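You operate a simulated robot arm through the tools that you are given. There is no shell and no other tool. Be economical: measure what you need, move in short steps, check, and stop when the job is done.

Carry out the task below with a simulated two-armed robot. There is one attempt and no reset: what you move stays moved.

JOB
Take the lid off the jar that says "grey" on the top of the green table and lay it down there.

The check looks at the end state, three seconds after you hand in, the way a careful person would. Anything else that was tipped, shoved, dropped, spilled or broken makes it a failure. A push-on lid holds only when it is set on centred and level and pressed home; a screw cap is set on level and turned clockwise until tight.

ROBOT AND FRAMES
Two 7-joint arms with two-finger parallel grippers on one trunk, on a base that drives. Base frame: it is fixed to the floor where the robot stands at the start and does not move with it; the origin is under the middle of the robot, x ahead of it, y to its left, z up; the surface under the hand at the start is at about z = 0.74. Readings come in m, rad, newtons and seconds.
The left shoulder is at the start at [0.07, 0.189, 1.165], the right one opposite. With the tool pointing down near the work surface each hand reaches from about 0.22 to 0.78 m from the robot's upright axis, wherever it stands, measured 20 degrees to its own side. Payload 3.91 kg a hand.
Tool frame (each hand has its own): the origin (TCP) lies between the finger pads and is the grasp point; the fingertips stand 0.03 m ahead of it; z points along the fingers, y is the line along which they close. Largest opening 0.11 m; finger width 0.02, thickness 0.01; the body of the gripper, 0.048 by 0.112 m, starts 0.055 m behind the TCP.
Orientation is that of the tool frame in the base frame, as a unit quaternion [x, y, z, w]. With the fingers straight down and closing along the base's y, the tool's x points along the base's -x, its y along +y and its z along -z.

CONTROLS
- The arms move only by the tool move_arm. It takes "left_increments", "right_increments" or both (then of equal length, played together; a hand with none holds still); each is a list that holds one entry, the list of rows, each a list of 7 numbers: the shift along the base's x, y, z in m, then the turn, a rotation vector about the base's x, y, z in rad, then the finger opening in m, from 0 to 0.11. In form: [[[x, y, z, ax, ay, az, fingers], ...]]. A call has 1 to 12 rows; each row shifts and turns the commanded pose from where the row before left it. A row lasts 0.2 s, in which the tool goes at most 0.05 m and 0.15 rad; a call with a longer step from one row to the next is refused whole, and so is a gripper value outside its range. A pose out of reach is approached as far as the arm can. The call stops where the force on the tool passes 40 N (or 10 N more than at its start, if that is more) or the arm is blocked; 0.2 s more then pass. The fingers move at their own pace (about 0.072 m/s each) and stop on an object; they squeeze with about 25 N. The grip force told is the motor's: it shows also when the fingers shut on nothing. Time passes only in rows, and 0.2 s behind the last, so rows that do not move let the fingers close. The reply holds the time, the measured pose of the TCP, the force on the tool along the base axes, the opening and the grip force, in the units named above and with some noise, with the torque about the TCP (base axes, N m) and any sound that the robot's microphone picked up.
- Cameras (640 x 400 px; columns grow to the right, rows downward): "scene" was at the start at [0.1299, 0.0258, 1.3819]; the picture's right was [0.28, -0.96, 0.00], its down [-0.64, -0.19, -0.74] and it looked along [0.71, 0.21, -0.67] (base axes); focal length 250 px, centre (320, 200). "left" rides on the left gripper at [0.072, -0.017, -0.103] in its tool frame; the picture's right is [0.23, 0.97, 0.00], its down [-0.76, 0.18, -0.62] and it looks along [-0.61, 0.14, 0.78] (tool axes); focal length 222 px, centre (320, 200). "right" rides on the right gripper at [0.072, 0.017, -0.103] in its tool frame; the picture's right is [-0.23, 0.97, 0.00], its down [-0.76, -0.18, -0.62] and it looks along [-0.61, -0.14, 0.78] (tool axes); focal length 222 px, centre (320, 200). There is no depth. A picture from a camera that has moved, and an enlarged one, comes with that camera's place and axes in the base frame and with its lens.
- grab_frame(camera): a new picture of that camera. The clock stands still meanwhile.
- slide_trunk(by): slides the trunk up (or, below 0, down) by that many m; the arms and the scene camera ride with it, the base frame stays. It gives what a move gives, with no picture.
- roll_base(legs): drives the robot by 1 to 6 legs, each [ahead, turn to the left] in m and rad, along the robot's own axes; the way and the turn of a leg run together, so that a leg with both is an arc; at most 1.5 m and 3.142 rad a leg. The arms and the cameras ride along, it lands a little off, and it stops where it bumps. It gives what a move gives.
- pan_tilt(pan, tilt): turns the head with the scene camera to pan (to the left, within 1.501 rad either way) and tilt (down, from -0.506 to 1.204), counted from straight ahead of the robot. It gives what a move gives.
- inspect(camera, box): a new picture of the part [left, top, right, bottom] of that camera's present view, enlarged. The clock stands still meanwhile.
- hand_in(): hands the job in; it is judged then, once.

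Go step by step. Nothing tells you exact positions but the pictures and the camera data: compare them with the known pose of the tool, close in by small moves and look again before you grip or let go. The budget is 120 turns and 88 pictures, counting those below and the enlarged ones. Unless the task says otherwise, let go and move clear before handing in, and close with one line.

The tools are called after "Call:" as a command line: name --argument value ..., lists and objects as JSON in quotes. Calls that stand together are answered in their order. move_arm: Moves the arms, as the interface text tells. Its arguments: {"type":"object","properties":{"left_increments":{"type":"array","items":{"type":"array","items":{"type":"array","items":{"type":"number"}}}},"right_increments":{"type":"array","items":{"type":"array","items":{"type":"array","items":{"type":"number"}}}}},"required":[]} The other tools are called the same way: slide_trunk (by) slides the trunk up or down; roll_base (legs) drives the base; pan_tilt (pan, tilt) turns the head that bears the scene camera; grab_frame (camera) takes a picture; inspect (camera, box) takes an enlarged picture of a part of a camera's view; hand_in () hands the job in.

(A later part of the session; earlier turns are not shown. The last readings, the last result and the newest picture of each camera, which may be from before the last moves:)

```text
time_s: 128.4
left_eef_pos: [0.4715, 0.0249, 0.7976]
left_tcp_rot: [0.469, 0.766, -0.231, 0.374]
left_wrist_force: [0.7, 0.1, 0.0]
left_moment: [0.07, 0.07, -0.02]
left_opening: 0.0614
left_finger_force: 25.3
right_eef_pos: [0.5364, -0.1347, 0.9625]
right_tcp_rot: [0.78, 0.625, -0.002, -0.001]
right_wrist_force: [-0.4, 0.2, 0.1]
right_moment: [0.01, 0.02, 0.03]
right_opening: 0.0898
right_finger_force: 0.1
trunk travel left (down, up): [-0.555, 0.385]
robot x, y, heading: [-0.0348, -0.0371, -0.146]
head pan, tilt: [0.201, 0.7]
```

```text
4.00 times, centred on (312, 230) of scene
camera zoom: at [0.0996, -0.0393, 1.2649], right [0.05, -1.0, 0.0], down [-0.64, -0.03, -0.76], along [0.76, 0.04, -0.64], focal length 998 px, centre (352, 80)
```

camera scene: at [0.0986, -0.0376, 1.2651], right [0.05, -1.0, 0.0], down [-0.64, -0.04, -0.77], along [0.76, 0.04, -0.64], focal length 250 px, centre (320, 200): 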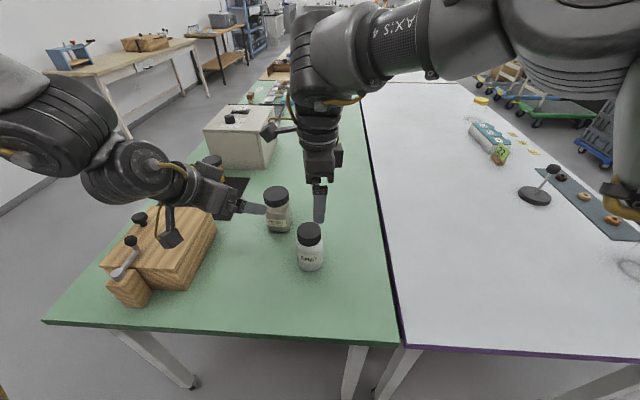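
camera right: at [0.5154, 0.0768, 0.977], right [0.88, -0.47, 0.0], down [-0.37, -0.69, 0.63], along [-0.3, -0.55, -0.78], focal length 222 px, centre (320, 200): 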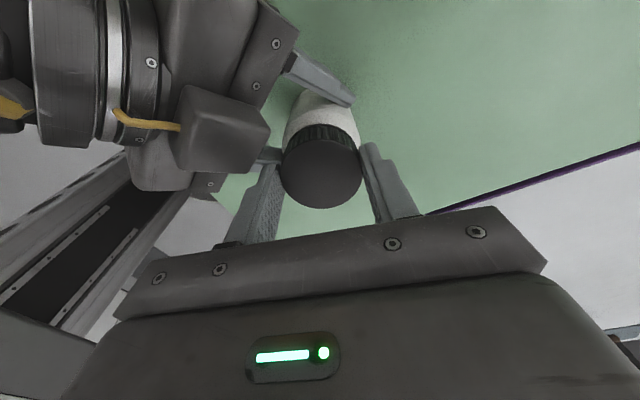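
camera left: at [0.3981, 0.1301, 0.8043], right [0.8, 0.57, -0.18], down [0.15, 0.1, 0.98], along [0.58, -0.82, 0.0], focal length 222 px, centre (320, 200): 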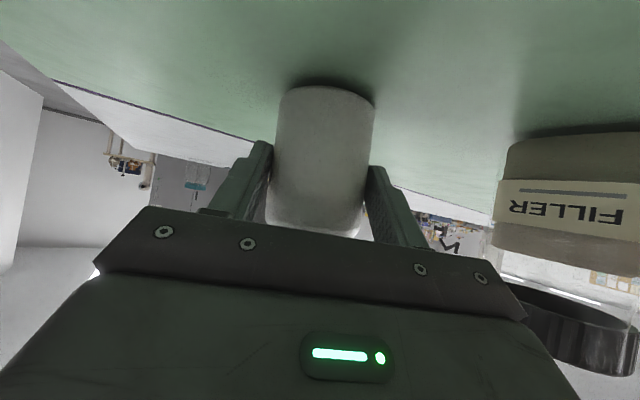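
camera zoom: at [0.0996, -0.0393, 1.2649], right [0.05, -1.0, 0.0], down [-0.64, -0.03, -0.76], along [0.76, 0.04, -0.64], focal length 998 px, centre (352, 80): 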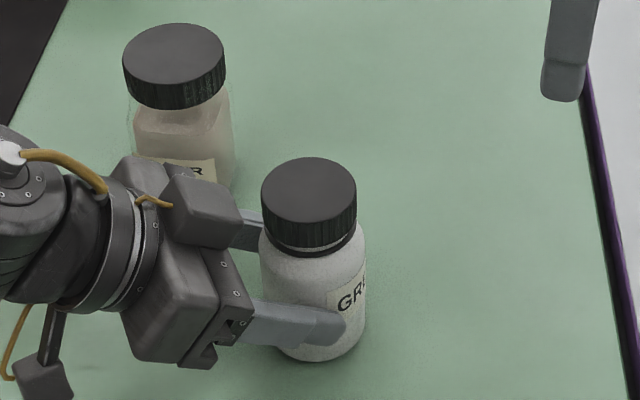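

The jar is upright and the lid has risen with a visible gap. I'll come back centred at the right-camera estimate (0.485, 0.0095) and verify before gripping.

Call:
move_arm --right_increments '[[[-0.01, 0.03, 0, 0, 0, 0, 0.08], [-0.01, 0.03, 0, 0, 0, 0, 0.08], [-0.01, 0.03, 0, 0, 0, 0, 0.08], [-0.01, 0.03, 0, 0, 0, 0, 0.08], [-0.011, 0.024, 0, 0, 0, 0, 0.08], [0, 0, -0.03, 0, 0, 0, 0.08], [0, 0, -0.03, 0, 0, 0, 0.08], [0, 0, 0, 0, 0, 0, 0.08]]]'

Call:
inspect --camera "right" --box '[230, 80, 422, 200]'

```text
time_s: 130.2
left_eef_pos: [0.4698, 0.0244, 0.7978]
left_tcp_rot: [0.469, 0.766, -0.23, 0.373]
left_wrist_force: [-0.7, 0.1, 0.2]
left_moment: [0.08, 0.08, 0.0]
left_opening: 0.0613
left_finger_force: 24.7
right_eef_pos: [0.4831, 0.0075, 0.8998]
right_tcp_rot: [0.78, 0.626, -0.003, 0.001]
right_wrist_force: [-0.6, 0.4, 0.1]
right_moment: [-0.02, 0.0, -0.01]
right_opening: 0.08
right_finger_force: 0.1
trunk travel left (down, up): [-0.555, 0.385]
robot x, y, heading: [-0.0312, -0.0335, -0.146]
head pan, tilt: [0.201, 0.7]
```

```text
3.33 times, centred on (326, 140) of right
camera zoom: at [0.5158, 0.0772, 1.0044], right [0.9, -0.43, 0.0], down [-0.34, -0.7, 0.63], along [-0.27, -0.57, -0.78], focal length 740 px, centre (300, 400)
```

zoom: 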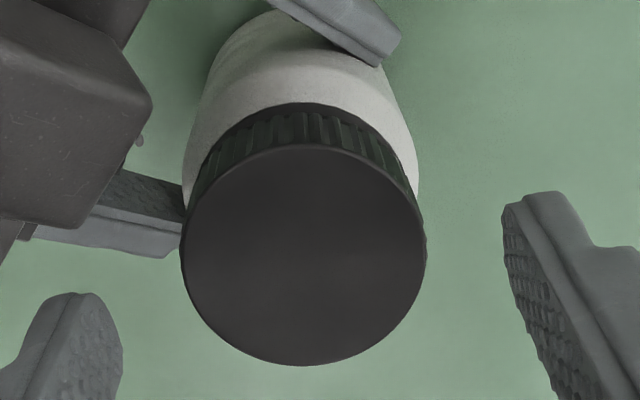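

Call:
move_arm --right_increments '[[[0.0014, 0.001, -0.008, 0, 0, 0, 0.074], [0, 0, -0.008, 0, 0, 0, 0.074], [0, 0, -0.007, 0, 0, 0, 0.074], [0, 0, 0, 0, 0, 0, 0.065], [0, 0, 0, 0, 0, 0, 0.03], [0, 0, 0, 0, 0, 0, 0.03], [0, 0, 0, 0, 0, 0, 0.03]]]'

```text
time_s: 131.8
left_eef_pos: [0.4712, 0.0249, 0.7987]
left_tcp_rot: [0.468, 0.767, -0.229, 0.374]
left_wrist_force: [10.7, -2.5, 0.2]
left_moment: [0.24, 0.56, 0.18]
left_opening: 0.0612
left_finger_force: 24.8
right_eef_pos: [0.4851, 0.0103, 0.8774]
right_tcp_rot: [0.78, 0.626, -0.003, 0.0]
right_wrist_force: [-11.7, 2.1, -0.4]
right_moment: [0.08, 0.32, -0.01]
right_opening: 0.0514
right_finger_force: 25.2
trunk travel left (down, up): [-0.555, 0.385]
robot x, y, heading: [-0.0337, -0.0375, -0.147]
head pan, tilt: [0.201, 0.7]
```

Gripped near centre. I'll relax 1 mm and turn in half strokes.

Call:
move_arm --right_increments '[[[-0.001, 0.0002, 0, 0, 0, 0, 0.03], [0, 0, 0, 0, 0, 0.12, 0.03], [0, 0, 0, 0, 0, 0.12, 0.03], [0, 0, 0.0003, 0, 0, 0.12, 0.03], [0, 0, 0, 0, 0, 0, 0.03]]]'

```text
time_s: 133.0
left_eef_pos: [0.4701, 0.0254, 0.7981]
left_tcp_rot: [0.468, 0.768, -0.229, 0.373]
left_wrist_force: [2.2, 16.2, 2.4]
left_moment: [-0.51, 0.01, 0.71]
left_opening: 0.0608
left_finger_force: 25.0
right_eef_pos: [0.4871, 0.0079, 0.8784]
right_tcp_rot: [0.657, 0.754, -0.005, 0.002]
right_wrist_force: [-2.6, -17.0, -4.9]
right_moment: [-0.88, 0.17, -0.4]
right_opening: 0.0512
right_finger_force: 25.3
trunk travel left (down, up): [-0.555, 0.385]
robot x, y, heading: [-0.0354, -0.0368, -0.145]
head pan, tilt: [0.201, 0.7]
```

Forces show the lid rubbing against the left gripper's front block and the jar slipping in the fingertips. I'll release, back both hands off, lower the trunk slightly and regrip the body with a flatter, deeper left hold.

Call:
move_arm --right_increments '[[[0, 0, 0, 0, 0, 0, 0.08], [0, 0, 0, 0, 0, 0, 0.08], [0, 0, 0.03, 0, 0, 0, 0.08], [0, 0, 0.04, 0, 0, 0, 0.08], [0.02, -0.03, 0.02, 0, 0, 0, 0.08], [0.02, -0.04, 0, 0, 0, 0, 0.08], [0.02, -0.04, 0, 0, 0, 0, 0.08], [0, -0.04, 0, 0, 0, 0, 0.08], [0, 0, 0, 0, 0, 0, 0.08]]]'

Call:
move_arm --left_increments '[[[0, 0, 0, 0, 0, 0, 0.11], [0, 0, 0, 0, 0, 0, 0.11], [0, 0, 0, 0, 0, 0, 0.11], [-0.0064, 0.0128, 0.011, 0, 0, 0, 0.11], [-0.0064, 0.0128, 0.011, 0, 0, 0, 0.11], [-0.0064, 0.0128, 0.011, 0, 0, 0, 0.11], [-0.0064, 0.0128, 0.011, 0, 0, 0, 0.11], [-0.0064, 0.0128, 0.011, 0, 0, 0, 0.11], [-0.0064, 0.0128, 0.011, 0, 0, 0, 0.11], [0, 0, 0.02, 0, 0, 0, 0.11], [0, 0, 0.02, 0, 0, 0, 0.11], [0, 0, 0, 0, 0, 0, 0.11]]]'

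Call:
slide_trunk --by -0.05

```text
time_s: 135.0
left_eef_pos: [0.4716, 0.0264, 0.7965]
left_tcp_rot: [0.468, 0.767, -0.23, 0.373]
left_wrist_force: [0.2, 0.1, -1.1]
left_moment: [0.12, 0.03, 0.01]
left_opening: 0.0608
left_finger_force: 25.0
right_eef_pos: [0.5447, -0.1378, 0.9687]
right_tcp_rot: [0.655, 0.756, -0.003, 0.001]
right_wrist_force: [-0.5, -0.2, -0.1]
right_moment: [0.0, 0.05, 0.01]
right_opening: 0.0798
right_finger_force: 0.0
trunk travel left (down, up): [-0.555, 0.385]
robot x, y, heading: [-0.0337, -0.0371, -0.147]
head pan, tilt: [0.201, 0.7]
```

```text
time_s: 137.6
left_eef_pos: [0.4318, 0.1011, 0.9056]
left_tcp_rot: [0.468, 0.766, -0.231, 0.374]
left_wrist_force: [0.6, -0.1, -0.5]
left_moment: [0.01, 0.0, -0.01]
left_opening: 0.1099
left_finger_force: 0.1
right_eef_pos: [0.5447, -0.1386, 0.9683]
right_tcp_rot: [0.656, 0.755, -0.002, 0.001]
right_wrist_force: [0.9, -0.3, 0.5]
right_moment: [-0.02, -0.01, 0.02]
right_opening: 0.08
right_finger_force: 0.1
trunk travel left (down, up): [-0.555, 0.385]
robot x, y, heading: [-0.0338, -0.0357, -0.14]
head pan, tilt: [0.201, 0.7]
```

```text
time_s: 138.5
left_eef_pos: [0.4322, 0.1017, 0.8545]
left_tcp_rot: [0.469, 0.766, -0.23, 0.374]
left_wrist_force: [0.3, -0.2, 0.4]
left_moment: [0.02, -0.02, 0.02]
left_opening: 0.11
left_finger_force: 0.1
right_eef_pos: [0.5441, -0.1372, 0.9192]
right_tcp_rot: [0.656, 0.755, -0.002, 0.0]
right_wrist_force: [0.2, -0.7, 0.2]
right_moment: [0.02, -0.01, 0.01]
right_opening: 0.0798
right_finger_force: 0.0
trunk travel left (down, up): [-0.505, 0.435]
robot x, y, heading: [-0.0328, -0.0348, -0.142]
head pan, tilt: [0.201, 0.7]
```

Call:
move_arm --left_increments '[[[0, 0, 0, -0.085, -0.043, 0, 0.11], [0, 0, 0, -0.085, -0.043, 0, 0.11], [0.002, -0.005, -0.007, 0, 0, 0, 0.11], [0, 0, 0, 0, 0, 0, 0.11]]]'

Call:
grab_frame --camera "left"

```text
time_s: 139.5
left_eef_pos: [0.4333, 0.0969, 0.8469]
left_tcp_rot: [0.444, 0.728, -0.273, 0.446]
left_wrist_force: [-0.6, 0.3, 1.2]
left_moment: [-0.02, -0.01, -0.02]
left_opening: 0.1099
left_finger_force: 0.1
right_eef_pos: [0.543, -0.1373, 0.9195]
right_tcp_rot: [0.655, 0.755, -0.002, 0.0]
right_wrist_force: [-0.1, 0.3, -0.5]
right_moment: [0.0, 0.02, 0.02]
right_opening: 0.0799
right_finger_force: 0.1
trunk travel left (down, up): [-0.505, 0.435]
robot x, y, heading: [-0.0361, -0.037, -0.145]
head pan, tilt: [0.201, 0.7]
```

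```text
17 pictures are left
camera left: at [0.3612, 0.2005, 0.8293], right [0.82, 0.53, -0.2], down [0.06, 0.27, 0.96], along [0.57, -0.8, 0.19], focal length 222 px, centre (320, 200)
```

left: 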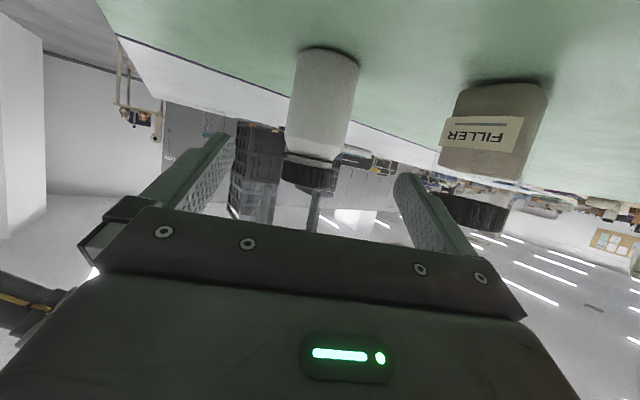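

Call:
move_arm --left_increments '[[[0.006, -0.0117, -0.0067, 0, 0, 0, 0.11], [0.006, -0.0117, -0.0067, 0, 0, 0, 0.11], [0.006, -0.0117, -0.0067, 0, 0, 0, 0.11], [0.006, -0.0117, -0.0067, 0, 0, 0, 0.11], [0.006, -0.0117, -0.0067, 0, 0, 0, 0.11], [0.006, -0.0117, -0.0067, 0, 0, 0, 0.11], [0, 0, 0, 0, 0, 0, 0.11]]]'

Call:
inspect --camera "scene" --box '[232, 150, 392, 250]'

```text
time_s: 141.1
left_eef_pos: [0.4703, 0.0243, 0.8072]
left_tcp_rot: [0.444, 0.728, -0.274, 0.445]
left_wrist_force: [0.5, -0.2, 0.6]
left_moment: [0.01, -0.01, 0.04]
left_opening: 0.1103
left_finger_force: 0.1
right_eef_pos: [0.544, -0.1394, 0.9197]
right_tcp_rot: [0.655, 0.755, -0.003, 0.0]
right_wrist_force: [0.0, -0.1, -0.4]
right_moment: [-0.02, -0.03, -0.02]
right_opening: 0.0799
right_finger_force: 0.1
trunk travel left (down, up): [-0.505, 0.435]
robot x, y, heading: [-0.0317, -0.0374, -0.145]
head pan, tilt: [0.201, 0.7]
```

```text
4.00 times, centred on (312, 200) of scene
camera zoom: at [0.0987, -0.0375, 1.2151], right [0.05, -1.0, 0.0], down [-0.64, -0.04, -0.76], along [0.76, 0.04, -0.64], focal length 998 px, centre (352, 200)
```

zoom: 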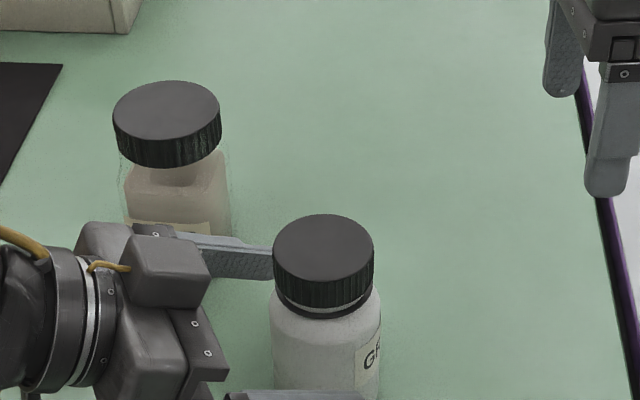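

Clearance to the lid is much better. I'll go 14 mm deeper and grip.

Call:
move_arm --left_increments '[[[0.0032, -0.0062, -0.0035, 0, 0, 0, 0.11], [0.0031, -0.0062, -0.0035, 0, 0, 0, 0.11], [0, 0, 0, 0, 0, 0, 0.08], [0, 0, 0, 0, 0, 0, 0.06], [0, 0, 0, 0, 0, 0, 0.03], [0, 0, 0, 0, 0, 0, 0.03], [0, 0, 0, 0, 0, 0, 0.03]]]'

Call:
inspect --camera "scene" --box '[232, 170, 392, 270]'

```text
time_s: 142.7
left_eef_pos: [0.4766, 0.0126, 0.8006]
left_tcp_rot: [0.444, 0.727, -0.274, 0.445]
left_wrist_force: [-0.6, 1.1, -0.2]
left_moment: [-0.06, 0.06, -0.01]
left_opening: 0.0613
left_finger_force: 24.8
right_eef_pos: [0.5434, -0.1388, 0.9184]
right_tcp_rot: [0.656, 0.755, -0.002, 0.0]
right_wrist_force: [-0.3, -0.6, 0.5]
right_moment: [0.0, -0.03, 0.0]
right_opening: 0.08
right_finger_force: 0.1
trunk travel left (down, up): [-0.505, 0.435]
robot x, y, heading: [-0.0342, -0.0345, -0.144]
head pan, tilt: [0.201, 0.7]
```

```text
4.00 times, centred on (312, 220) of scene
camera zoom: at [0.0989, -0.0378, 1.215], right [0.05, -1.0, 0.0], down [-0.64, -0.04, -0.76], along [0.76, 0.04, -0.64], focal length 998 px, centre (352, 120)
```

zoom: 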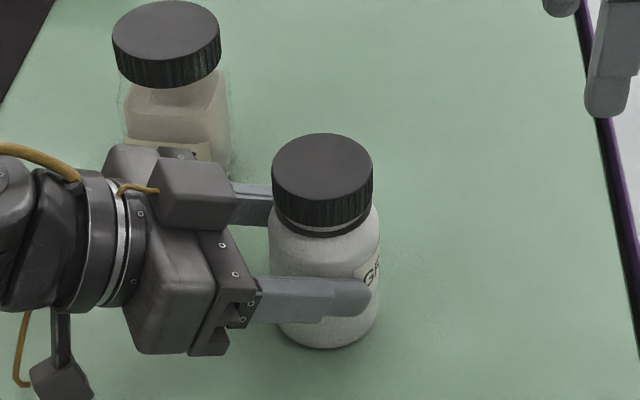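

Deep, firm hold with no side force. Now I'll bring the right hand back over the lid.

Call:
move_arm --right_increments '[[[-0.01, 0.02, 0, 0, 0, -0.12, 0.08], [-0.01, 0.02, 0, 0, 0, -0.12, 0.08], [-0.01, 0.025, 0, 0, 0, -0.12, 0.08], [-0.01, 0.025, 0, 0, 0, -0.05, 0.08], [-0.01, 0.025, 0, 0, 0, 0, 0.08], [-0.01, 0.025, -0.01, 0, 0, 0, 0.08], [0, 0.006, -0.008, 0, 0, 0, 0.08], [0, 0, 0, 0, 0, 0, 0.08]]]'

Call:
inspect --camera "right" --box '[230, 80, 422, 200]'

```text
time_s: 144.5
left_eef_pos: [0.4767, 0.013, 0.8]
left_tcp_rot: [0.444, 0.728, -0.274, 0.445]
left_wrist_force: [0.4, 1.2, 0.5]
left_moment: [0.01, -0.07, -0.01]
left_opening: 0.0614
left_finger_force: 24.7
right_eef_pos: [0.4919, -0.0033, 0.9135]
right_tcp_rot: [0.803, 0.596, 0.007, -0.011]
right_wrist_force: [-1.0, 0.6, 0.6]
right_moment: [-0.03, -0.02, -0.01]
right_opening: 0.08
right_finger_force: 0.0
trunk travel left (down, up): [-0.505, 0.435]
robot x, y, heading: [-0.0365, -0.0405, -0.152]
head pan, tilt: [0.201, 0.7]
```

```text
3.33 times, centred on (326, 140) of right
camera zoom: at [0.5292, 0.0588, 1.0187], right [0.86, -0.5, -0.01], down [-0.39, -0.69, 0.6], along [-0.31, -0.52, -0.8], focal length 740 px, centre (300, 400)
```

zoom: 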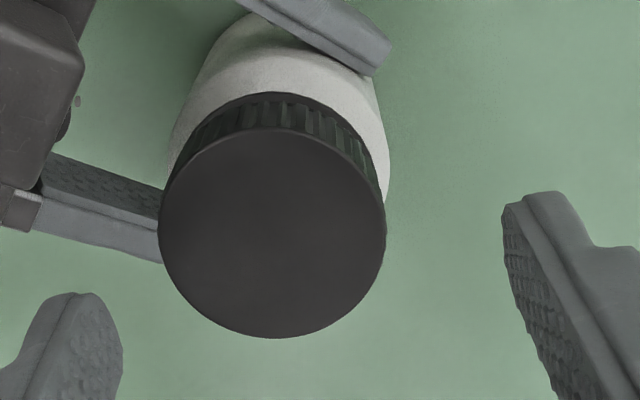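

Call:
move_arm --right_increments '[[[-0.003, 0.001, -0.008, -0.013, 0.001, 0, 0.08], [-0.0034, 0.002, -0.008, -0.013, 0.001, 0, 0.08], [0, 0, 0, 0, 0, 0, 0.08], [0, 0, 0, 0, 0, 0, 0.08]]]'

Call:
inspect --camera "right" --box '[230, 80, 422, 200]'

```text
time_s: 145.5
left_eef_pos: [0.4766, 0.0127, 0.8003]
left_tcp_rot: [0.445, 0.728, -0.274, 0.445]
left_wrist_force: [-0.8, -0.2, -0.4]
left_moment: [0.01, -0.02, -0.02]
left_opening: 0.0614
left_finger_force: 25.1
right_eef_pos: [0.4797, 0.0067, 0.8855]
right_tcp_rot: [0.798, 0.603, -0.01, 0.008]
right_wrist_force: [-0.3, 0.2, -0.1]
right_moment: [0.0, -0.02, 0.04]
right_opening: 0.0799
right_finger_force: 0.0
trunk travel left (down, up): [-0.505, 0.435]
robot x, y, heading: [-0.0359, -0.039, -0.146]
head pan, tilt: [0.201, 0.7]
```

```text
3.33 times, centred on (326, 140) of right
camera zoom: at [0.5157, 0.0745, 0.9879], right [0.87, -0.48, 0.01], down [-0.37, -0.67, 0.64], along [-0.31, -0.56, -0.77], focal length 740 px, centre (300, 400)
```

zoom: 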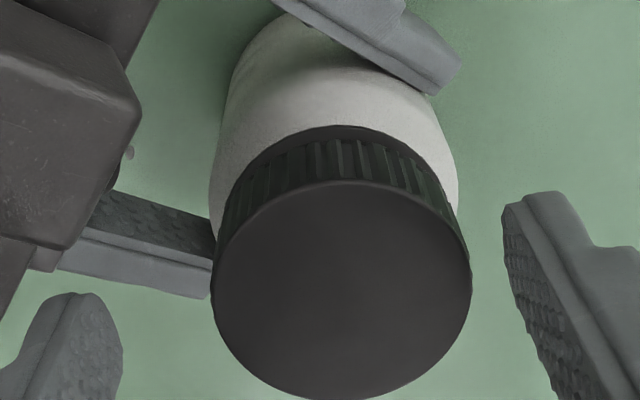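

Call:
move_arm --right_increments '[[[0.0033, -0.0027, 0, 0.013, -0.003, 0, 0.076], [0.0033, -0.0027, 0, 0.012, -0.003, 0, 0.076], [0, 0, 0, 0, 0, 0, 0.076], [0, 0, 0, 0, 0, 0, 0.076]]]'

Call:
inspect --camera "right" --box '[230, 90, 422, 210]'

```text
time_s: 146.5
left_eef_pos: [0.4759, 0.013, 0.7999]
left_tcp_rot: [0.445, 0.728, -0.274, 0.444]
left_wrist_force: [-0.4, 0.8, 0.0]
left_moment: [0.01, -0.03, -0.05]
left_opening: 0.0613
left_finger_force: 25.0
right_eef_pos: [0.4836, 0.005, 0.8859]
right_tcp_rot: [0.796, 0.605, -0.001, 0.001]
right_wrist_force: [-0.1, -0.2, -0.6]
right_moment: [-0.03, -0.04, 0.01]
right_opening: 0.0761
right_finger_force: 0.0
trunk travel left (down, up): [-0.505, 0.435]
robot x, y, heading: [-0.036, -0.0383, -0.143]
head pan, tilt: [0.201, 0.7]
```

```text
3.33 times, centred on (326, 150) of right
camera zoom: at [0.5193, 0.0715, 0.9892], right [0.88, -0.48, 0.0], down [-0.37, -0.68, 0.63], along [-0.3, -0.55, -0.78], focal length 740 px, centre (300, 367)
```

zoom: 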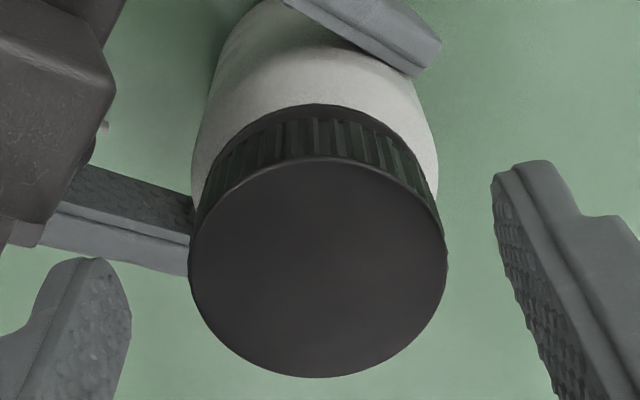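

Call:
move_arm --right_increments '[[[0.0015, -0.0049, 0, 0, 0, 0, 0.074], [0, 0, -0.006, 0, 0, 0, 0.074], [0, 0, -0.005, 0, 0, 0, 0.07], [0, 0, 0, 0, 0, 0, 0.06], [0, 0, 0, 0, 0, 0, 0.03], [0, 0, 0, 0, 0, 0, 0.03], [0, 0, 0, 0, 0, 0, 0.03]]]'

```text
time_s: 148.1
left_eef_pos: [0.4771, 0.0117, 0.8008]
left_tcp_rot: [0.443, 0.728, -0.272, 0.446]
left_wrist_force: [9.6, -3.9, 0.3]
left_moment: [0.18, 0.38, 0.1]
left_opening: 0.0613
left_finger_force: 24.9
right_eef_pos: [0.4849, 0.0002, 0.8736]
right_tcp_rot: [0.795, 0.606, -0.002, 0.0]
right_wrist_force: [-9.6, 3.7, 1.0]
right_moment: [0.15, 0.34, -0.03]
right_opening: 0.0517
right_finger_force: 24.9
trunk travel left (down, up): [-0.505, 0.435]
robot x, y, heading: [-0.0359, -0.0374, -0.148]
head pan, tilt: [0.201, 0.7]
```

Call:
move_arm --right_increments '[[[-0.0009, 0.0003, 0, 0, 0, 0, 0.06], [0, 0, 0.004, 0, 0, 0, 0.06], [0, 0, 0, 0, 0, 0, 0.03], [0, 0, 0, 0, 0, 0, 0.03], [0, 0, 0, 0, 0, 0, 0.03], [0, 0, 0, 0, 0, 0.12, 0.03], [0, 0, 0, 0, 0, 0.12, 0.03], [0, 0, 0.0003, 0, 0, 0.12, 0.03], [0, 0, 0, 0, 0, 0, 0.03]]]'

```text
time_s: 150.1
left_eef_pos: [0.4762, 0.0128, 0.8007]
left_tcp_rot: [0.445, 0.727, -0.275, 0.445]
left_wrist_force: [2.0, 1.1, 0.9]
left_moment: [0.09, 0.06, 0.63]
left_opening: 0.0611
left_finger_force: 25.1
right_eef_pos: [0.4835, -0.0004, 0.878]
right_tcp_rot: [0.674, 0.739, -0.001, 0.001]
right_wrist_force: [-2.6, 0.3, -1.4]
right_moment: [0.0, 0.04, -0.56]
right_opening: 0.0515
right_finger_force: 25.2
trunk travel left (down, up): [-0.505, 0.435]
robot x, y, heading: [-0.0342, -0.0349, -0.145]
head pan, tilt: [0.201, 0.7]
```

Clean pure torque now. I'll test a lift from this centred grip.

Call:
move_arm --right_increments '[[[0, 0, 0.001, 0, 0, 0, 0.03], [0, 0, 0.001, 0, 0, 0, 0.03], [0, 0, 0.001, 0, 0, 0, 0.03], [0, 0, 0, 0, 0, 0, 0.03]]]'

Call:
inspect --camera "scene" --box '[252, 175, 372, 250]'

```text
time_s: 151.1
left_eef_pos: [0.4757, 0.0124, 0.8014]
left_tcp_rot: [0.445, 0.726, -0.276, 0.446]
left_wrist_force: [-4.6, 2.8, 16.4]
left_moment: [-0.36, -0.29, 0.18]
left_opening: 0.061
left_finger_force: 24.6
right_eef_pos: [0.4864, -0.0006, 0.8804]
right_tcp_rot: [0.674, 0.739, -0.002, 0.001]
right_wrist_force: [4.2, -3.6, -20.8]
right_moment: [-0.11, -0.18, -0.22]
right_opening: 0.0512
right_finger_force: 25.7
trunk travel left (down, up): [-0.505, 0.435]
robot x, y, heading: [-0.0306, -0.0388, -0.144]
head pan, tilt: [0.201, 0.7]
```

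```text
5.33 times, centred on (312, 212) of scene
camera zoom: at [0.0994, -0.0378, 1.2149], right [0.05, -1.0, 0.0], down [-0.64, -0.04, -0.76], along [0.76, 0.04, -0.64], focal length 1331 px, centre (363, 133)
```

zoom: 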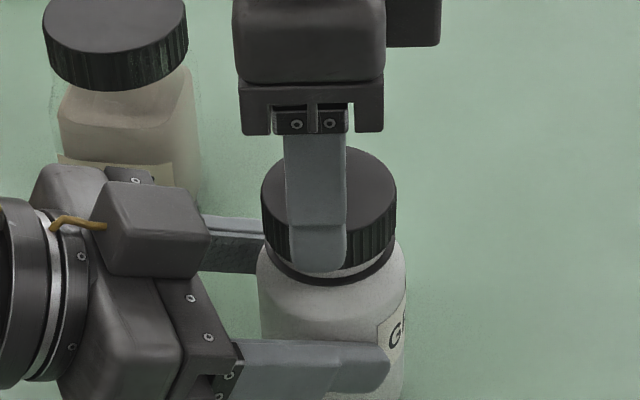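

Call:
move_arm --right_increments '[[[-0.001, 0, -0.002, 0, 0, 0, 0.03], [0, 0, 0, 0, 0, 0.12, 0.03], [0, 0, 0, 0, 0, 0.12, 0.03], [0, 0, 0.0002, 0, 0, 0.12, 0.03], [0, 0, 0, 0, 0, 0.12, 0.03], [0, 0, 0.0002, 0, 0, 0.12, 0.03], [0, 0, 0, 0, 0, 0.12, 0.03], [0, 0, 0, 0, 0, 0, 0.03]]]'

Call:
inspect --camera "scene" --box '[252, 175, 372, 250]'

```text
time_s: 152.9
left_eef_pos: [0.4769, 0.0125, 0.7995]
left_tcp_rot: [0.444, 0.728, -0.274, 0.445]
left_wrist_force: [10.3, 8.1, 7.1]
left_moment: [-0.35, 0.05, 0.62]
left_opening: 0.0612
left_finger_force: 25.7
right_eef_pos: [0.4913, -0.0108, 0.8851]
right_tcp_rot: [0.382, 0.924, 0.01, -0.005]
right_wrist_force: [-11.4, -7.4, -10.6]
right_moment: [-0.45, 0.75, -0.25]
right_opening: 0.0519
right_finger_force: 25.0
trunk travel left (down, up): [-0.505, 0.435]
robot x, y, heading: [-0.0327, -0.0367, -0.149]
head pan, tilt: [0.201, 0.7]
```

```text
5.33 times, centred on (312, 212) of scene
camera zoom: at [0.0994, -0.0377, 1.2149], right [0.05, -1.0, 0.0], down [-0.64, -0.04, -0.76], along [0.76, 0.04, -0.64], focal length 1331 px, centre (363, 133)
```

zoom: 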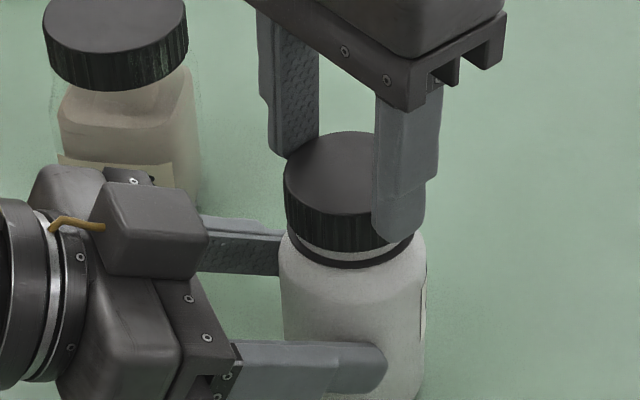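

The right arm strained at the end of that stroke and dragged the jar, but the gap has grown. A better way is to ratchet with the left hand: open it, wind lid and jar back together with the right, then re-close the left.

Call:
move_arm --left_increments '[[[0, 0, 0, 0, 0, 0, 0.08], [0, 0, 0, 0, 0, 0, 0.08], [0, 0, 0, 0, 0, 0, 0.08], [0, 0, 0, 0, 0, 0, 0.08], [0, 0, 0, 0, 0, 0, 0.08], [0, 0, 0, 0, 0, 0, 0.08], [0, 0, 0, 0, 0, 0, 0.08], [0, 0, 0, 0, 0, 0, 0.08], [0, 0, 0, 0, 0, 0, 0.08], [0, 0, 0, 0, 0, 0, 0.08], [0, 0, 0, 0, 0, 0, 0.08]]]' --right_increments '[[[0, 0, 0, 0, 0, 0, 0.03], [0, 0, 0, 0, 0, 0, 0.03], [0, 0, 0, 0, 0, -0.12, 0.03], [0, 0, 0, 0, 0, -0.12, 0.03], [0, 0, 0, 0, 0, -0.12, 0.03], [0, 0, 0, 0, 0, -0.12, 0.03], [0, 0, 0, 0, 0, -0.12, 0.03], [0, 0, 0, 0, 0, -0.12, 0.03], [0, 0, 0, 0, 0, -0.12, 0.03], [0, 0, 0, 0, 0, -0.12, 0.03], [0, 0, 0, 0, 0, 0, 0.03]]]'

Call:
inspect --camera "scene" --box '[232, 170, 392, 270]'

```text
time_s: 155.3
left_eef_pos: [0.4775, 0.0135, 0.7992]
left_tcp_rot: [0.445, 0.727, -0.274, 0.444]
left_wrist_force: [0.9, 0.2, 0.0]
left_moment: [-0.02, -0.01, -0.01]
left_opening: 0.0802
left_finger_force: 0.1
right_eef_pos: [0.4851, -0.0005, 0.8818]
right_tcp_rot: [0.76, 0.649, 0.001, 0.0]
right_wrist_force: [0.1, 0.9, 1.2]
right_moment: [0.01, -0.31, 0.04]
right_opening: 0.0517
right_finger_force: 25.0
trunk travel left (down, up): [-0.505, 0.435]
robot x, y, heading: [-0.0379, -0.0369, -0.147]
head pan, tilt: [0.201, 0.7]
```

```text
4.00 times, centred on (312, 220) of scene
camera zoom: at [0.099, -0.0378, 1.215], right [0.05, -1.0, 0.0], down [-0.64, -0.04, -0.76], along [0.76, 0.04, -0.64], focal length 998 px, centre (352, 120)
```

zoom: 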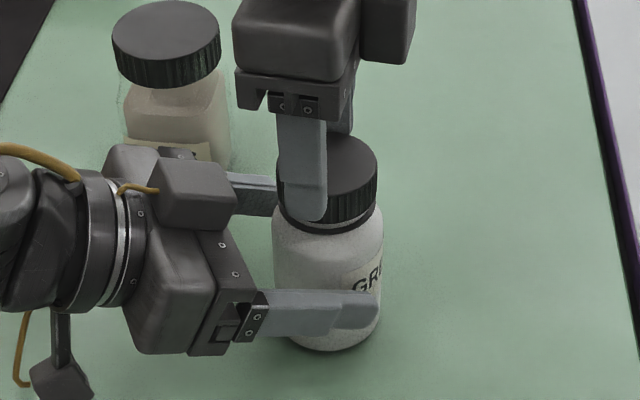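

That works. Close the left hand and stroke 0.6 rad only.

Call:
move_arm --left_increments '[[[0, 0, 0, 0, 0, 0, 0.06], [0, 0, 0, 0, 0, 0, 0.03], [0, 0, 0, 0, 0, 0, 0.03], [0, 0, 0, 0, 0, 0, 0.03], [0, 0, 0, 0, 0, 0, 0.03], [0, 0, 0, 0, 0, 0, 0.03], [0, 0, 0, 0, 0, 0, 0.03], [0, 0, 0, 0, 0, 0, 0.03], [0, 0, 0, 0, 0, 0, 0.03], [0, 0, 0, 0, 0, 0, 0.03]]]' --right_increments '[[[0, 0, 0, 0, 0, 0, 0.03], [0, 0, 0, 0, 0, 0, 0.03], [0, 0, 0, 0, 0, 0, 0.03], [0, 0, 0, 0, 0, 0, 0.03], [0, 0, 0, 0, 0, 0.12, 0.03], [0, 0, 0, 0, 0, 0.12, 0.03], [0, 0, 0.0003, 0, 0, 0.12, 0.03], [0, 0, 0, 0, 0, 0.12, 0.03], [0, 0, 0.0003, 0, 0, 0.12, 0.03], [0, 0, 0, 0, 0, 0, 0.03]]]'

```text
time_s: 157.5
left_eef_pos: [0.4771, 0.0131, 0.8014]
left_tcp_rot: [0.443, 0.727, -0.274, 0.447]
left_wrist_force: [9.2, 5.0, 11.2]
left_moment: [-0.6, 0.23, 0.76]
left_opening: 0.0613
left_finger_force: 25.1
right_eef_pos: [0.4907, -0.0115, 0.8853]
right_tcp_rot: [0.543, 0.84, 0.007, -0.008]
right_wrist_force: [-9.7, -5.9, -15.8]
right_moment: [-0.22, 0.38, -0.4]
right_opening: 0.0514
right_finger_force: 25.2
trunk travel left (down, up): [-0.505, 0.435]
robot x, y, heading: [-0.0344, -0.0383, -0.147]
head pan, tilt: [0.201, 0.7]
```

Call:
inspect --camera "scene" --box '[268, 180, 364, 240]'

```text
6.67 times, centred on (316, 210) of scene
camera zoom: at [0.0994, -0.0377, 1.2149], right [0.05, -1.0, 0.0], down [-0.64, -0.04, -0.76], along [0.76, 0.04, -0.64], focal length 1664 px, centre (347, 133)
```

zoom: 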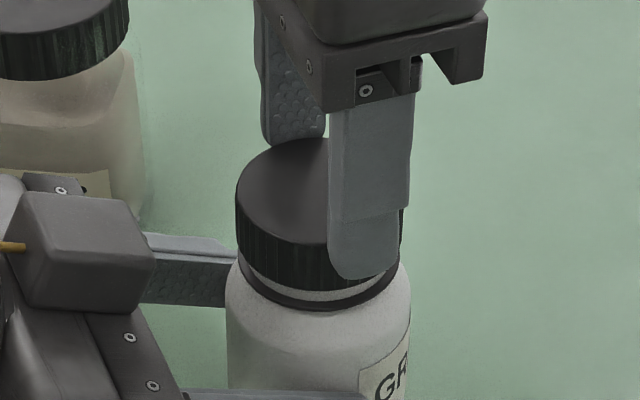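

The neck is now clearly exposed (about 6–7 mm), so the lid is near the thread end. I'll ratchet again with a shorter stroke.

Call:
move_arm --left_increments '[[[0, 0, 0, 0, 0, 0, 0.08], [0, 0, 0, 0, 0, 0, 0.08], [0, 0, 0, 0, 0, 0, 0.08], [0, 0, 0, 0, 0, 0, 0.08], [0, 0, 0, 0, 0, 0, 0.08], [0, 0, 0, 0, 0, 0, 0.08], [0, 0, 0, 0, 0, 0, 0.08], [0, 0, 0, 0, 0, 0, 0.08], [0, 0, 0, 0, 0, 0, 0.06], [0, 0, 0, 0, 0, 0, 0.03], [0, 0, 0, 0, 0, 0, 0.03], [0, 0, 0, 0, 0, 0, 0.03]]]' --right_increments '[[[0, 0, 0, 0, 0, 0, 0.03], [0, 0, 0, 0, 0, 0, 0.03], [0, 0, 0, 0, 0, -0.12, 0.03], [0, 0, 0, 0, 0, -0.12, 0.03], [0, 0, 0, 0, 0, -0.12, 0.03], [0, 0, 0, 0, 0, -0.12, 0.03], [0, 0, 0, 0, 0, -0.12, 0.03], [0, 0, -0.001, 0, 0, -0.12, 0.03], [0, 0, 0, 0, 0, 0, 0.03], [0, 0, 0, 0, 0, 0, 0.03], [0, 0, 0, 0, 0, 0, 0.03], [0, 0, 0, 0, 0, 0, 0.03]]]'

Call:
move_arm --right_increments '[[[0, 0, 0, 0, 0, 0.12, 0.03], [0, 0, 0.0003, 0, 0, 0.12, 0.03], [0, 0, 0.0003, 0, 0, 0.12, 0.03], [0, 0, 0, 0, 0, 0, 0.03]]]'

```text
time_s: 160.1
left_eef_pos: [0.477, 0.0135, 0.8007]
left_tcp_rot: [0.444, 0.728, -0.273, 0.446]
left_wrist_force: [15.1, 12.7, 0.2]
left_moment: [-0.52, 0.3, 0.37]
left_opening: 0.0615
left_finger_force: 25.3
right_eef_pos: [0.4861, -0.0023, 0.8813]
right_tcp_rot: [0.798, 0.603, 0.0, -0.001]
right_wrist_force: [-13.3, -12.2, 4.3]
right_moment: [-0.51, 0.34, 0.01]
right_opening: 0.0517
right_finger_force: 24.9
trunk travel left (down, up): [-0.505, 0.435]
robot x, y, heading: [-0.0366, -0.038, -0.149]
head pan, tilt: [0.201, 0.7]
```

```text
time_s: 161.1
left_eef_pos: [0.4752, 0.0124, 0.8011]
left_tcp_rot: [0.444, 0.728, -0.274, 0.444]
left_wrist_force: [16.8, 0.7, -0.3]
left_moment: [-0.15, 0.58, 0.7]
left_opening: 0.0616
left_finger_force: 24.7
right_eef_pos: [0.4891, -0.0082, 0.8839]
right_tcp_rot: [0.68, 0.733, 0.004, -0.005]
right_wrist_force: [-16.1, -1.9, -0.7]
right_moment: [-0.02, 0.71, -0.38]
right_opening: 0.0513
right_finger_force: 24.7
trunk travel left (down, up): [-0.505, 0.435]
robot x, y, heading: [-0.0313, -0.0346, -0.148]
head pan, tilt: [0.201, 0.7]
```

Call:
move_arm --right_increments '[[[-0.0015, 0, 0.001, 0, 0, 0.05, 0.03], [0, 0, 0.0015, 0, 0, 0, 0.03], [0, 0, 0.0015, 0, 0, 0, 0.03], [0, 0, 0, 0, 0, 0, 0.03]]]'

```text
time_s: 162.1
left_eef_pos: [0.4749, 0.0122, 0.8003]
left_tcp_rot: [0.446, 0.726, -0.276, 0.444]
left_wrist_force: [-7.3, 6.4, 8.5]
left_moment: [-0.74, -0.08, 0.2]
left_opening: 0.0619
left_finger_force: 25.1
right_eef_pos: [0.4892, -0.0085, 0.8851]
right_tcp_rot: [0.664, 0.748, 0.003, -0.006]
right_wrist_force: [5.8, -5.5, -9.7]
right_moment: [-0.04, -0.59, -0.3]
right_opening: 0.0515
right_finger_force: 25.3
trunk travel left (down, up): [-0.505, 0.435]
robot x, y, heading: [-0.0338, -0.0378, -0.15]
head pan, tilt: [0.201, 0.7]
```

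Still attached. Two more ratchet cycles.

Call:
move_arm --left_increments '[[[0, 0, 0, 0, 0, 0, 0.08], [0, 0, 0, 0, 0, 0, 0.08], [0, 0, 0, 0, 0, 0, 0.08], [0, 0, 0, 0, 0, 0, 0.08], [0, 0, 0, 0, 0, 0, 0.08], [0, 0, 0, 0, 0, 0, 0.08], [0, 0, 0, 0, 0, 0, 0.08], [0, 0, 0, 0, 0, 0, 0.08], [0, 0, 0, 0, 0, 0, 0.06], [0, 0, 0, 0, 0, 0, 0.03], [0, 0, 0, 0, 0, 0, 0.03], [0, 0, 0, 0, 0, 0, 0.03]]]' --right_increments '[[[0, 0, 0, 0, 0, 0, 0.03], [0, 0, -0.002, 0, 0, 0, 0.03], [0, 0, -0.001, 0, 0, -0.12, 0.03], [0, 0, 0, 0, 0, -0.12, 0.03], [0, 0, 0, 0, 0, -0.12, 0.03], [0, 0, 0, 0, 0, -0.05, 0.03], [0, 0, 0, 0, 0, 0, 0.03], [0, 0, 0, 0, 0, 0, 0.03], [0, 0, 0, 0, 0, 0, 0.03], [0, 0, 0, 0, 0, 0, 0.03], [0, 0, 0, 0, 0, 0, 0.03], [0, 0, 0, 0, 0, 0, 0.03]]]'

Call:
move_arm --right_increments '[[[0, 0, 0, 0, 0, 0.12, 0.03], [0, 0, 0.0005, 0, 0, 0.12, 0.03], [0, 0, 0.0005, 0, 0, 0.12, 0.03], [0, 0, 0, 0, 0, 0.05, 0.03], [0, 0, 0, 0, 0, 0, 0.03]]]'

Call:
move_arm --left_increments '[[[0, 0, 0, 0, 0, 0, 0.08], [0, 0, 0, 0, 0, 0, 0.08], [0, 0, 0, 0, 0, 0, 0.08], [0, 0, 0, 0, 0, 0, 0.08], [0, 0, 0, 0, 0, 0, 0.08], [0, 0, 0, 0, 0, 0, 0.08], [0, 0, 0, 0, 0, 0, 0.08], [0, 0, 0, 0, 0, 0, 0.08], [0, 0, 0, 0, 0, 0, 0.06], [0, 0, 0, 0, 0, 0, 0.03], [0, 0, 0, 0, 0, 0, 0.03], [0, 0, 0, 0, 0, 0, 0.03]]]' --right_increments '[[[0, 0, 0, 0, 0, 0, 0.03], [0, 0, 0, 0, 0, 0, 0.03], [0, 0, 0, 0, 0, -0.12, 0.03], [0, 0, 0, 0, 0, -0.12, 0.03], [0, 0, 0, 0, 0, -0.12, 0.03], [0, 0, 0, 0, 0, -0.05, 0.03], [0, 0, 0, 0, 0, 0, 0.03], [0, 0, 0, 0, 0, 0, 0.03], [0, 0, 0, 0, 0, 0, 0.03], [0, 0, 0, 0, 0, 0, 0.03], [0, 0, 0, 0, 0, 0, 0.03], [0, 0, 0, 0, 0, 0, 0.03]]]'

Call:
inspect --camera "scene" --box '[260, 175, 372, 245]'

```text
time_s: 164.7
left_eef_pos: [0.4752, 0.0136, 0.8005]
left_tcp_rot: [0.444, 0.727, -0.274, 0.446]
left_wrist_force: [-7.1, -3.5, 0.2]
left_moment: [-0.06, -0.08, -0.14]
left_opening: 0.0611
left_finger_force: 25.4
right_eef_pos: [0.484, -0.0027, 0.8837]
right_tcp_rot: [0.798, 0.603, 0.001, -0.002]
right_wrist_force: [6.0, 2.9, 3.9]
right_moment: [0.19, -0.5, 0.0]
right_opening: 0.0514
right_finger_force: 25.2
trunk travel left (down, up): [-0.505, 0.435]
robot x, y, heading: [-0.0351, -0.0352, -0.146]
head pan, tilt: [0.201, 0.7]
```

```text
time_s: 165.9
left_eef_pos: [0.477, 0.0134, 0.8008]
left_tcp_rot: [0.444, 0.727, -0.274, 0.446]
left_wrist_force: [4.9, 5.7, 8.2]
left_moment: [-0.46, 0.06, 0.77]
left_opening: 0.0608
left_finger_force: 25.2
right_eef_pos: [0.489, -0.0092, 0.8855]
right_tcp_rot: [0.664, 0.748, 0.005, -0.007]
right_wrist_force: [-4.9, -5.7, -11.4]
right_moment: [-0.19, 0.26, -0.55]
right_opening: 0.0515
right_finger_force: 25.2
trunk travel left (down, up): [-0.505, 0.435]
robot x, y, heading: [-0.031, -0.0369, -0.15]
head pan, tilt: [0.201, 0.7]
```

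```text
time_s: 168.5
left_eef_pos: [0.4772, 0.0134, 0.801]
left_tcp_rot: [0.443, 0.728, -0.273, 0.445]
left_wrist_force: [11.6, 4.4, 0.2]
left_moment: [-0.16, 0.4, 0.23]
left_opening: 0.0611
left_finger_force: 25.2
right_eef_pos: [0.4855, -0.0033, 0.8834]
right_tcp_rot: [0.799, 0.602, 0.0, -0.002]
right_wrist_force: [-12.4, -4.3, -0.6]
right_moment: [-0.2, 0.55, 0.03]
right_opening: 0.0517
right_finger_force: 25.0
trunk travel left (down, up): [-0.505, 0.435]
robot x, y, heading: [-0.0331, -0.0363, -0.146]
head pan, tilt: [0.201, 0.7]
```

```text
5.71 times, centred on (316, 210) of scene
camera zoom: at [0.0992, -0.0377, 1.215], right [0.05, -1.0, 0.0], down [-0.64, -0.04, -0.76], along [0.76, 0.04, -0.64], focal length 1426 px, centre (343, 143)
```

zoom: 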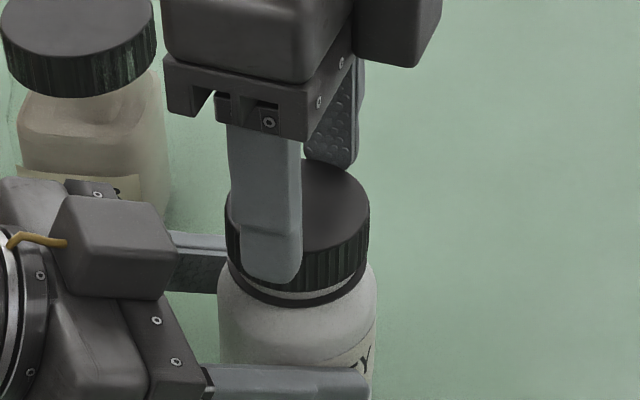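

The side-loads may be what is jamming it. For a clean test I'll open the left hand so the jar can self-align, then raise the lid a little and see whether the jar comes along.

Call:
move_arm --left_increments '[[[0, 0, 0, 0, 0, 0, 0.075], [0, 0, 0, 0, 0, 0, 0.075], [0, 0, 0, 0, 0, 0, 0.075], [0, 0, 0, 0, 0, 0, 0.075], [0, 0, 0, 0, 0, 0, 0.075], [0, 0, 0, 0, 0, 0, 0.075]]]' --right_increments '[[[0, 0, 0, 0, 0, 0, 0.03], [0, 0, 0, 0, 0, 0, 0.03], [0, 0, 0.003, 0, 0, 0, 0.03], [0, 0, 0.003, 0, 0, 0, 0.03], [0, 0, 0.003, 0, 0, 0, 0.03], [0, 0, 0, 0, 0, 0, 0.03]]]'

Call:
inspect --camera "scene" --box '[260, 175, 372, 245]'

```text
time_s: 169.9
left_eef_pos: [0.4755, 0.0129, 0.8007]
left_tcp_rot: [0.444, 0.728, -0.273, 0.445]
left_wrist_force: [-0.6, 0.7, -0.3]
left_moment: [0.0, 0.03, -0.02]
left_opening: 0.075
left_finger_force: 0.1
right_eef_pos: [0.4869, -0.0036, 0.8901]
right_tcp_rot: [0.799, 0.601, -0.002, -0.005]
right_wrist_force: [-0.1, 0.2, -3.8]
right_moment: [-0.03, 0.01, 0.0]
right_opening: 0.0517
right_finger_force: 25.1
trunk travel left (down, up): [-0.505, 0.435]
robot x, y, heading: [-0.033, -0.0335, -0.145]
head pan, tilt: [0.201, 0.7]
```

```text
5.71 times, centred on (316, 210) of scene
camera zoom: at [0.0994, -0.0377, 1.215], right [0.05, -1.0, 0.0], down [-0.64, -0.04, -0.76], along [0.76, 0.04, -0.64], focal length 1426 px, centre (343, 143)
```

zoom: 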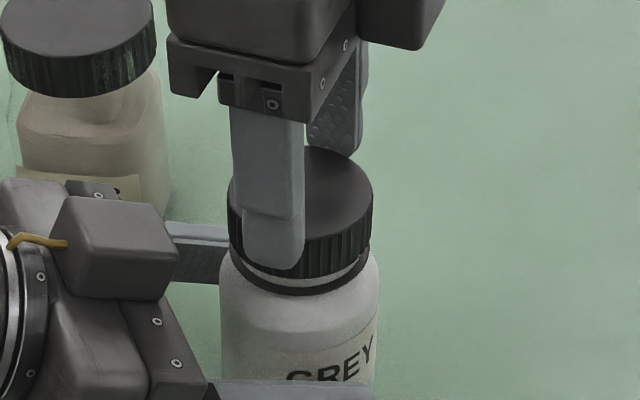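

The jar lifts with the lid, so it's still threaded, but I can carry it this way. I'll shift both hands together about 4 cm towards -y, where the right arm has more range.

Call:
move_arm --left_increments '[[[0.001, -0.008, 0, 0, 0, 0, 0.075], [0.001, -0.008, 0, 0, 0, 0, 0.075], [0.001, -0.008, 0, 0, 0, 0, 0.075], [0.001, -0.008, 0, 0, 0, 0, 0.075], [0.001, -0.008, 0, 0, 0, 0, 0.075], [0, 0, 0, 0, 0, 0, 0.075]]]' --right_increments '[[[0.001, -0.008, 0, 0, 0, 0, 0.03], [0.001, -0.008, 0, 0, 0, 0, 0.03], [0.001, -0.008, 0, 0, 0, 0, 0.03], [0.001, -0.008, 0, 0, 0, 0, 0.03], [0.001, -0.008, 0, 0, 0, 0, 0.03], [0, 0, 0, 0, 0, 0, 0.03]]]'

```text
time_s: 171.3
left_eef_pos: [0.4809, -0.0193, 0.8077]
left_tcp_rot: [0.445, 0.728, -0.274, 0.444]
left_wrist_force: [0.3, -0.3, -0.3]
left_moment: [-0.03, 0.02, -0.01]
left_opening: 0.0751
left_finger_force: 0.1
left hand out of reach, approached as far as the arm can: row 4, 5
right_eef_pos: [0.4876, -0.0405, 0.8912]
right_tcp_rot: [0.796, 0.606, -0.002, 0.002]
right_wrist_force: [-0.1, 0.1, -4.1]
right_moment: [0.0, 0.05, 0.01]
right_opening: 0.0517
right_finger_force: 25.0
trunk travel left (down, up): [-0.505, 0.435]
robot x, y, heading: [-0.034, -0.036, -0.145]
head pan, tilt: [0.201, 0.7]
```

Call:
move_arm --left_increments '[[[0, 0, 0, 0, 0, 0, 0.075], [0, 0, 0, 0, 0, 0, 0.075], [0, 0, 0, 0, 0, 0, 0.06], [0, 0, 0, 0, 0, 0, 0.03], [0, 0, 0, 0, 0, 0, 0.03], [0, 0, 0, 0, 0, 0, 0.03]]]' --right_increments '[[[0.003, 0.0015, 0, 0, 0, 0, 0.03], [0.003, 0.0015, 0, 0, 0, 0, 0.03], [0, 0, 0, 0, 0, 0, 0.03], [0, 0, 0, 0, 0, 0, 0.03], [0, 0, 0, 0, 0, 0, 0.03], [0, 0, 0, 0, 0, 0, 0.03]]]'

```text
time_s: 172.7
left_eef_pos: [0.4834, -0.0196, 0.8074]
left_tcp_rot: [0.443, 0.728, -0.272, 0.446]
left_wrist_force: [23.9, 13.2, -0.6]
left_moment: [-0.21, 0.81, 0.46]
left_opening: 0.0614
left_finger_force: 24.4
right_eef_pos: [0.4926, -0.0371, 0.8895]
right_tcp_rot: [0.796, 0.606, -0.003, 0.001]
right_wrist_force: [-22.3, -12.8, 0.9]
right_moment: [-0.74, 1.15, 0.08]
right_opening: 0.0515
right_finger_force: 24.8
trunk travel left (down, up): [-0.505, 0.435]
robot x, y, heading: [-0.035, -0.0374, -0.149]
head pan, tilt: [0.201, 0.7]
```

Call:
move_arm --right_increments '[[[-0.0022, -0.0012, 0, 0, 0, 0, 0.03], [0, 0, 0, 0, 0, 0, 0.03]]]'

```text
time_s: 173.3
left_eef_pos: [0.4821, -0.0198, 0.8062]
left_tcp_rot: [0.445, 0.728, -0.273, 0.444]
left_wrist_force: [17.1, 8.3, -0.8]
left_moment: [-0.21, 0.63, 0.35]
left_opening: 0.0609
left_finger_force: 25.2
right_eef_pos: [0.4913, -0.0374, 0.8903]
right_tcp_rot: [0.795, 0.606, -0.002, 0.001]
right_wrist_force: [-17.1, -8.6, 0.2]
right_moment: [-0.38, 0.84, 0.03]
right_opening: 0.0517
right_finger_force: 24.8
trunk travel left (down, up): [-0.505, 0.435]
robot x, y, heading: [-0.0368, -0.0381, -0.152]
head pan, tilt: [0.201, 0.7]
```

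Call:
move_arm --right_increments '[[[-0.002, -0.001, 0, 0, 0, 0, 0.03], [-0.0025, -0.0012, 0, 0, 0, 0, 0.03], [0, 0, 0, 0, 0, 0, 0.03]]]'

```text
time_s: 174.1
left_eef_pos: [0.4786, -0.0221, 0.8076]
left_tcp_rot: [0.447, 0.726, -0.277, 0.443]
left_wrist_force: [-11.5, -8.6, 0.3]
left_moment: [0.13, -0.08, -0.24]
left_opening: 0.0609
left_finger_force: 24.9
right_eef_pos: [0.4876, -0.0395, 0.8921]
right_tcp_rot: [0.796, 0.606, 0.001, 0.001]
right_wrist_force: [10.2, 8.5, -2.2]
right_moment: [0.61, -0.84, -0.03]
right_opening: 0.052
right_finger_force: 25.0
trunk travel left (down, up): [-0.505, 0.435]
robot x, y, heading: [-0.0368, -0.0345, -0.143]
head pan, tilt: [0.201, 0.7]
```

Call:
move_arm --right_increments '[[[0.0017, 0.001, 0, 0, 0, 0, 0.03], [0, 0, 0, 0, 0, 0.12, 0.03], [0, 0, 0, 0, 0, 0.12, 0.03], [0, 0, 0, 0, 0, 0.12, 0.03], [0, 0, 0, 0, 0, 0, 0.03]]]'

```text
time_s: 175.3
left_eef_pos: [0.4819, -0.0198, 0.806]
left_tcp_rot: [0.444, 0.729, -0.273, 0.444]
left_wrist_force: [-11.1, 6.9, -1.3]
left_moment: [-0.14, -0.52, 0.37]
left_opening: 0.0613
left_finger_force: 24.7
right_eef_pos: [0.4892, -0.0409, 0.8917]
right_tcp_rot: [0.675, 0.737, -0.002, 0.002]
right_wrist_force: [11.2, -7.0, 0.2]
right_moment: [-0.43, -0.43, -0.55]
right_opening: 0.0514
right_finger_force: 25.0
trunk travel left (down, up): [-0.505, 0.435]
robot x, y, heading: [-0.0355, -0.0388, -0.148]
head pan, tilt: [0.201, 0.7]
```

Tracking is good here. I'll continue the stroke.

Call:
move_arm --right_increments '[[[0.001, 0, 0, 0, 0, 0.12, 0.03], [0, 0, 0, 0, 0, 0.12, 0.03], [0, 0, 0, 0, 0, 0.12, 0.03], [0, 0, 0, 0, 0, 0.12, 0.03], [0, 0, 0, 0, 0, 0.12, 0.03], [0, 0, 0, 0, 0, 0, 0.03]]]'

Call:
inspect --camera "scene" --box '[272, 175, 384, 245]'

```text
time_s: 176.7
left_eef_pos: [0.4809, -0.0197, 0.8065]
left_tcp_rot: [0.446, 0.728, -0.275, 0.443]
left_wrist_force: [-26.9, -4.1, -7.8]
left_moment: [0.23, -1.05, 0.02]
left_opening: 0.062
left_finger_force: 24.9
right_eef_pos: [0.4908, -0.0397, 0.8905]
right_tcp_rot: [0.426, 0.905, 0.002, 0.003]
right_wrist_force: [26.0, 4.4, 4.0]
right_moment: [0.24, -1.11, -0.52]
right_opening: 0.05
right_finger_force: 24.9
trunk travel left (down, up): [-0.505, 0.435]
robot x, y, heading: [-0.0358, -0.0377, -0.148]
head pan, tilt: [0.201, 0.7]
```

```text
5.71 times, centred on (328, 210) of scene
camera zoom: at [0.0994, -0.0379, 1.2149], right [0.05, -1.0, 0.0], down [-0.64, -0.04, -0.76], along [0.76, 0.04, -0.64], focal length 1426 px, centre (274, 143)
```

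zoom: 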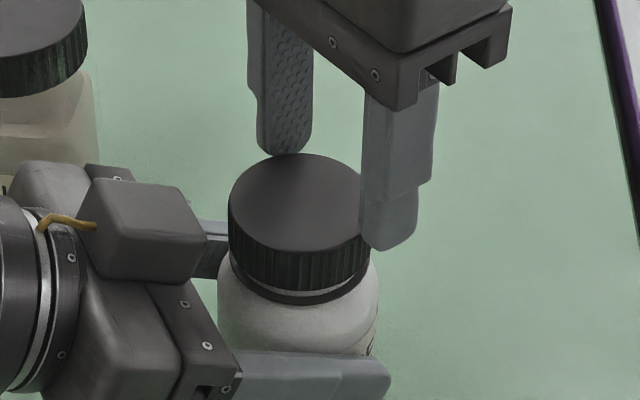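

The lid sits off-centre in the right fingers and the torque reading matches finger slip. I'll carry the jar back to where it was, set it on the table, and recentre the right grip.

Call:
move_arm --left_increments '[[[-0.001, 0.0065, 0, 0, 0, 0, 0.03], [-0.001, 0.0065, 0, 0, 0, 0, 0.03], [-0.001, 0.0065, 0, 0, 0, 0, 0.03], [-0.001, 0.0065, 0, 0, 0, 0, 0.03], [-0.001, 0.0065, 0, 0, 0, 0, 0.03], [0, 0, -0.003, 0, 0, 0, 0.03], [0, 0, -0.003, 0, 0, 0, 0.03], [0, 0, 0, 0, 0, 0, 0.03]]]' --right_increments '[[[-0.002, 0.0065, 0, 0, 0, -0.1, 0.06], [-0.001, 0.0065, 0, 0, 0, -0.1, 0.06], [-0.001, 0.0065, 0, 0, 0, -0.1, 0.06], [-0.001, 0.0065, 0, 0, 0, -0.1, 0.06], [-0.001, 0.0065, 0, 0, 0, 0, 0.06], [0, 0, -0.003, 0, 0, 0, 0.06], [0, 0, -0.003, 0, 0, 0, 0.06], [0, 0, 0, 0, 0, 0, 0.06]]]'

```text
time_s: 178.5
left_eef_pos: [0.4773, 0.0127, 0.8005]
left_tcp_rot: [0.445, 0.728, -0.274, 0.445]
left_wrist_force: [0.7, 0.2, -3.8]
left_moment: [0.01, 0.01, 0.02]
left_opening: 0.0617
left_finger_force: 25.0
right_eef_pos: [0.4884, -0.0129, 0.8908]
right_tcp_rot: [0.603, 0.798, 0.006, -0.002]
right_wrist_force: [-0.2, 0.1, -0.3]
right_moment: [0.01, 0.02, 0.02]
right_opening: 0.06
right_finger_force: 0.0
trunk travel left (down, up): [-0.505, 0.435]
robot x, y, heading: [-0.0339, -0.0362, -0.151]
head pan, tilt: [0.201, 0.7]
```

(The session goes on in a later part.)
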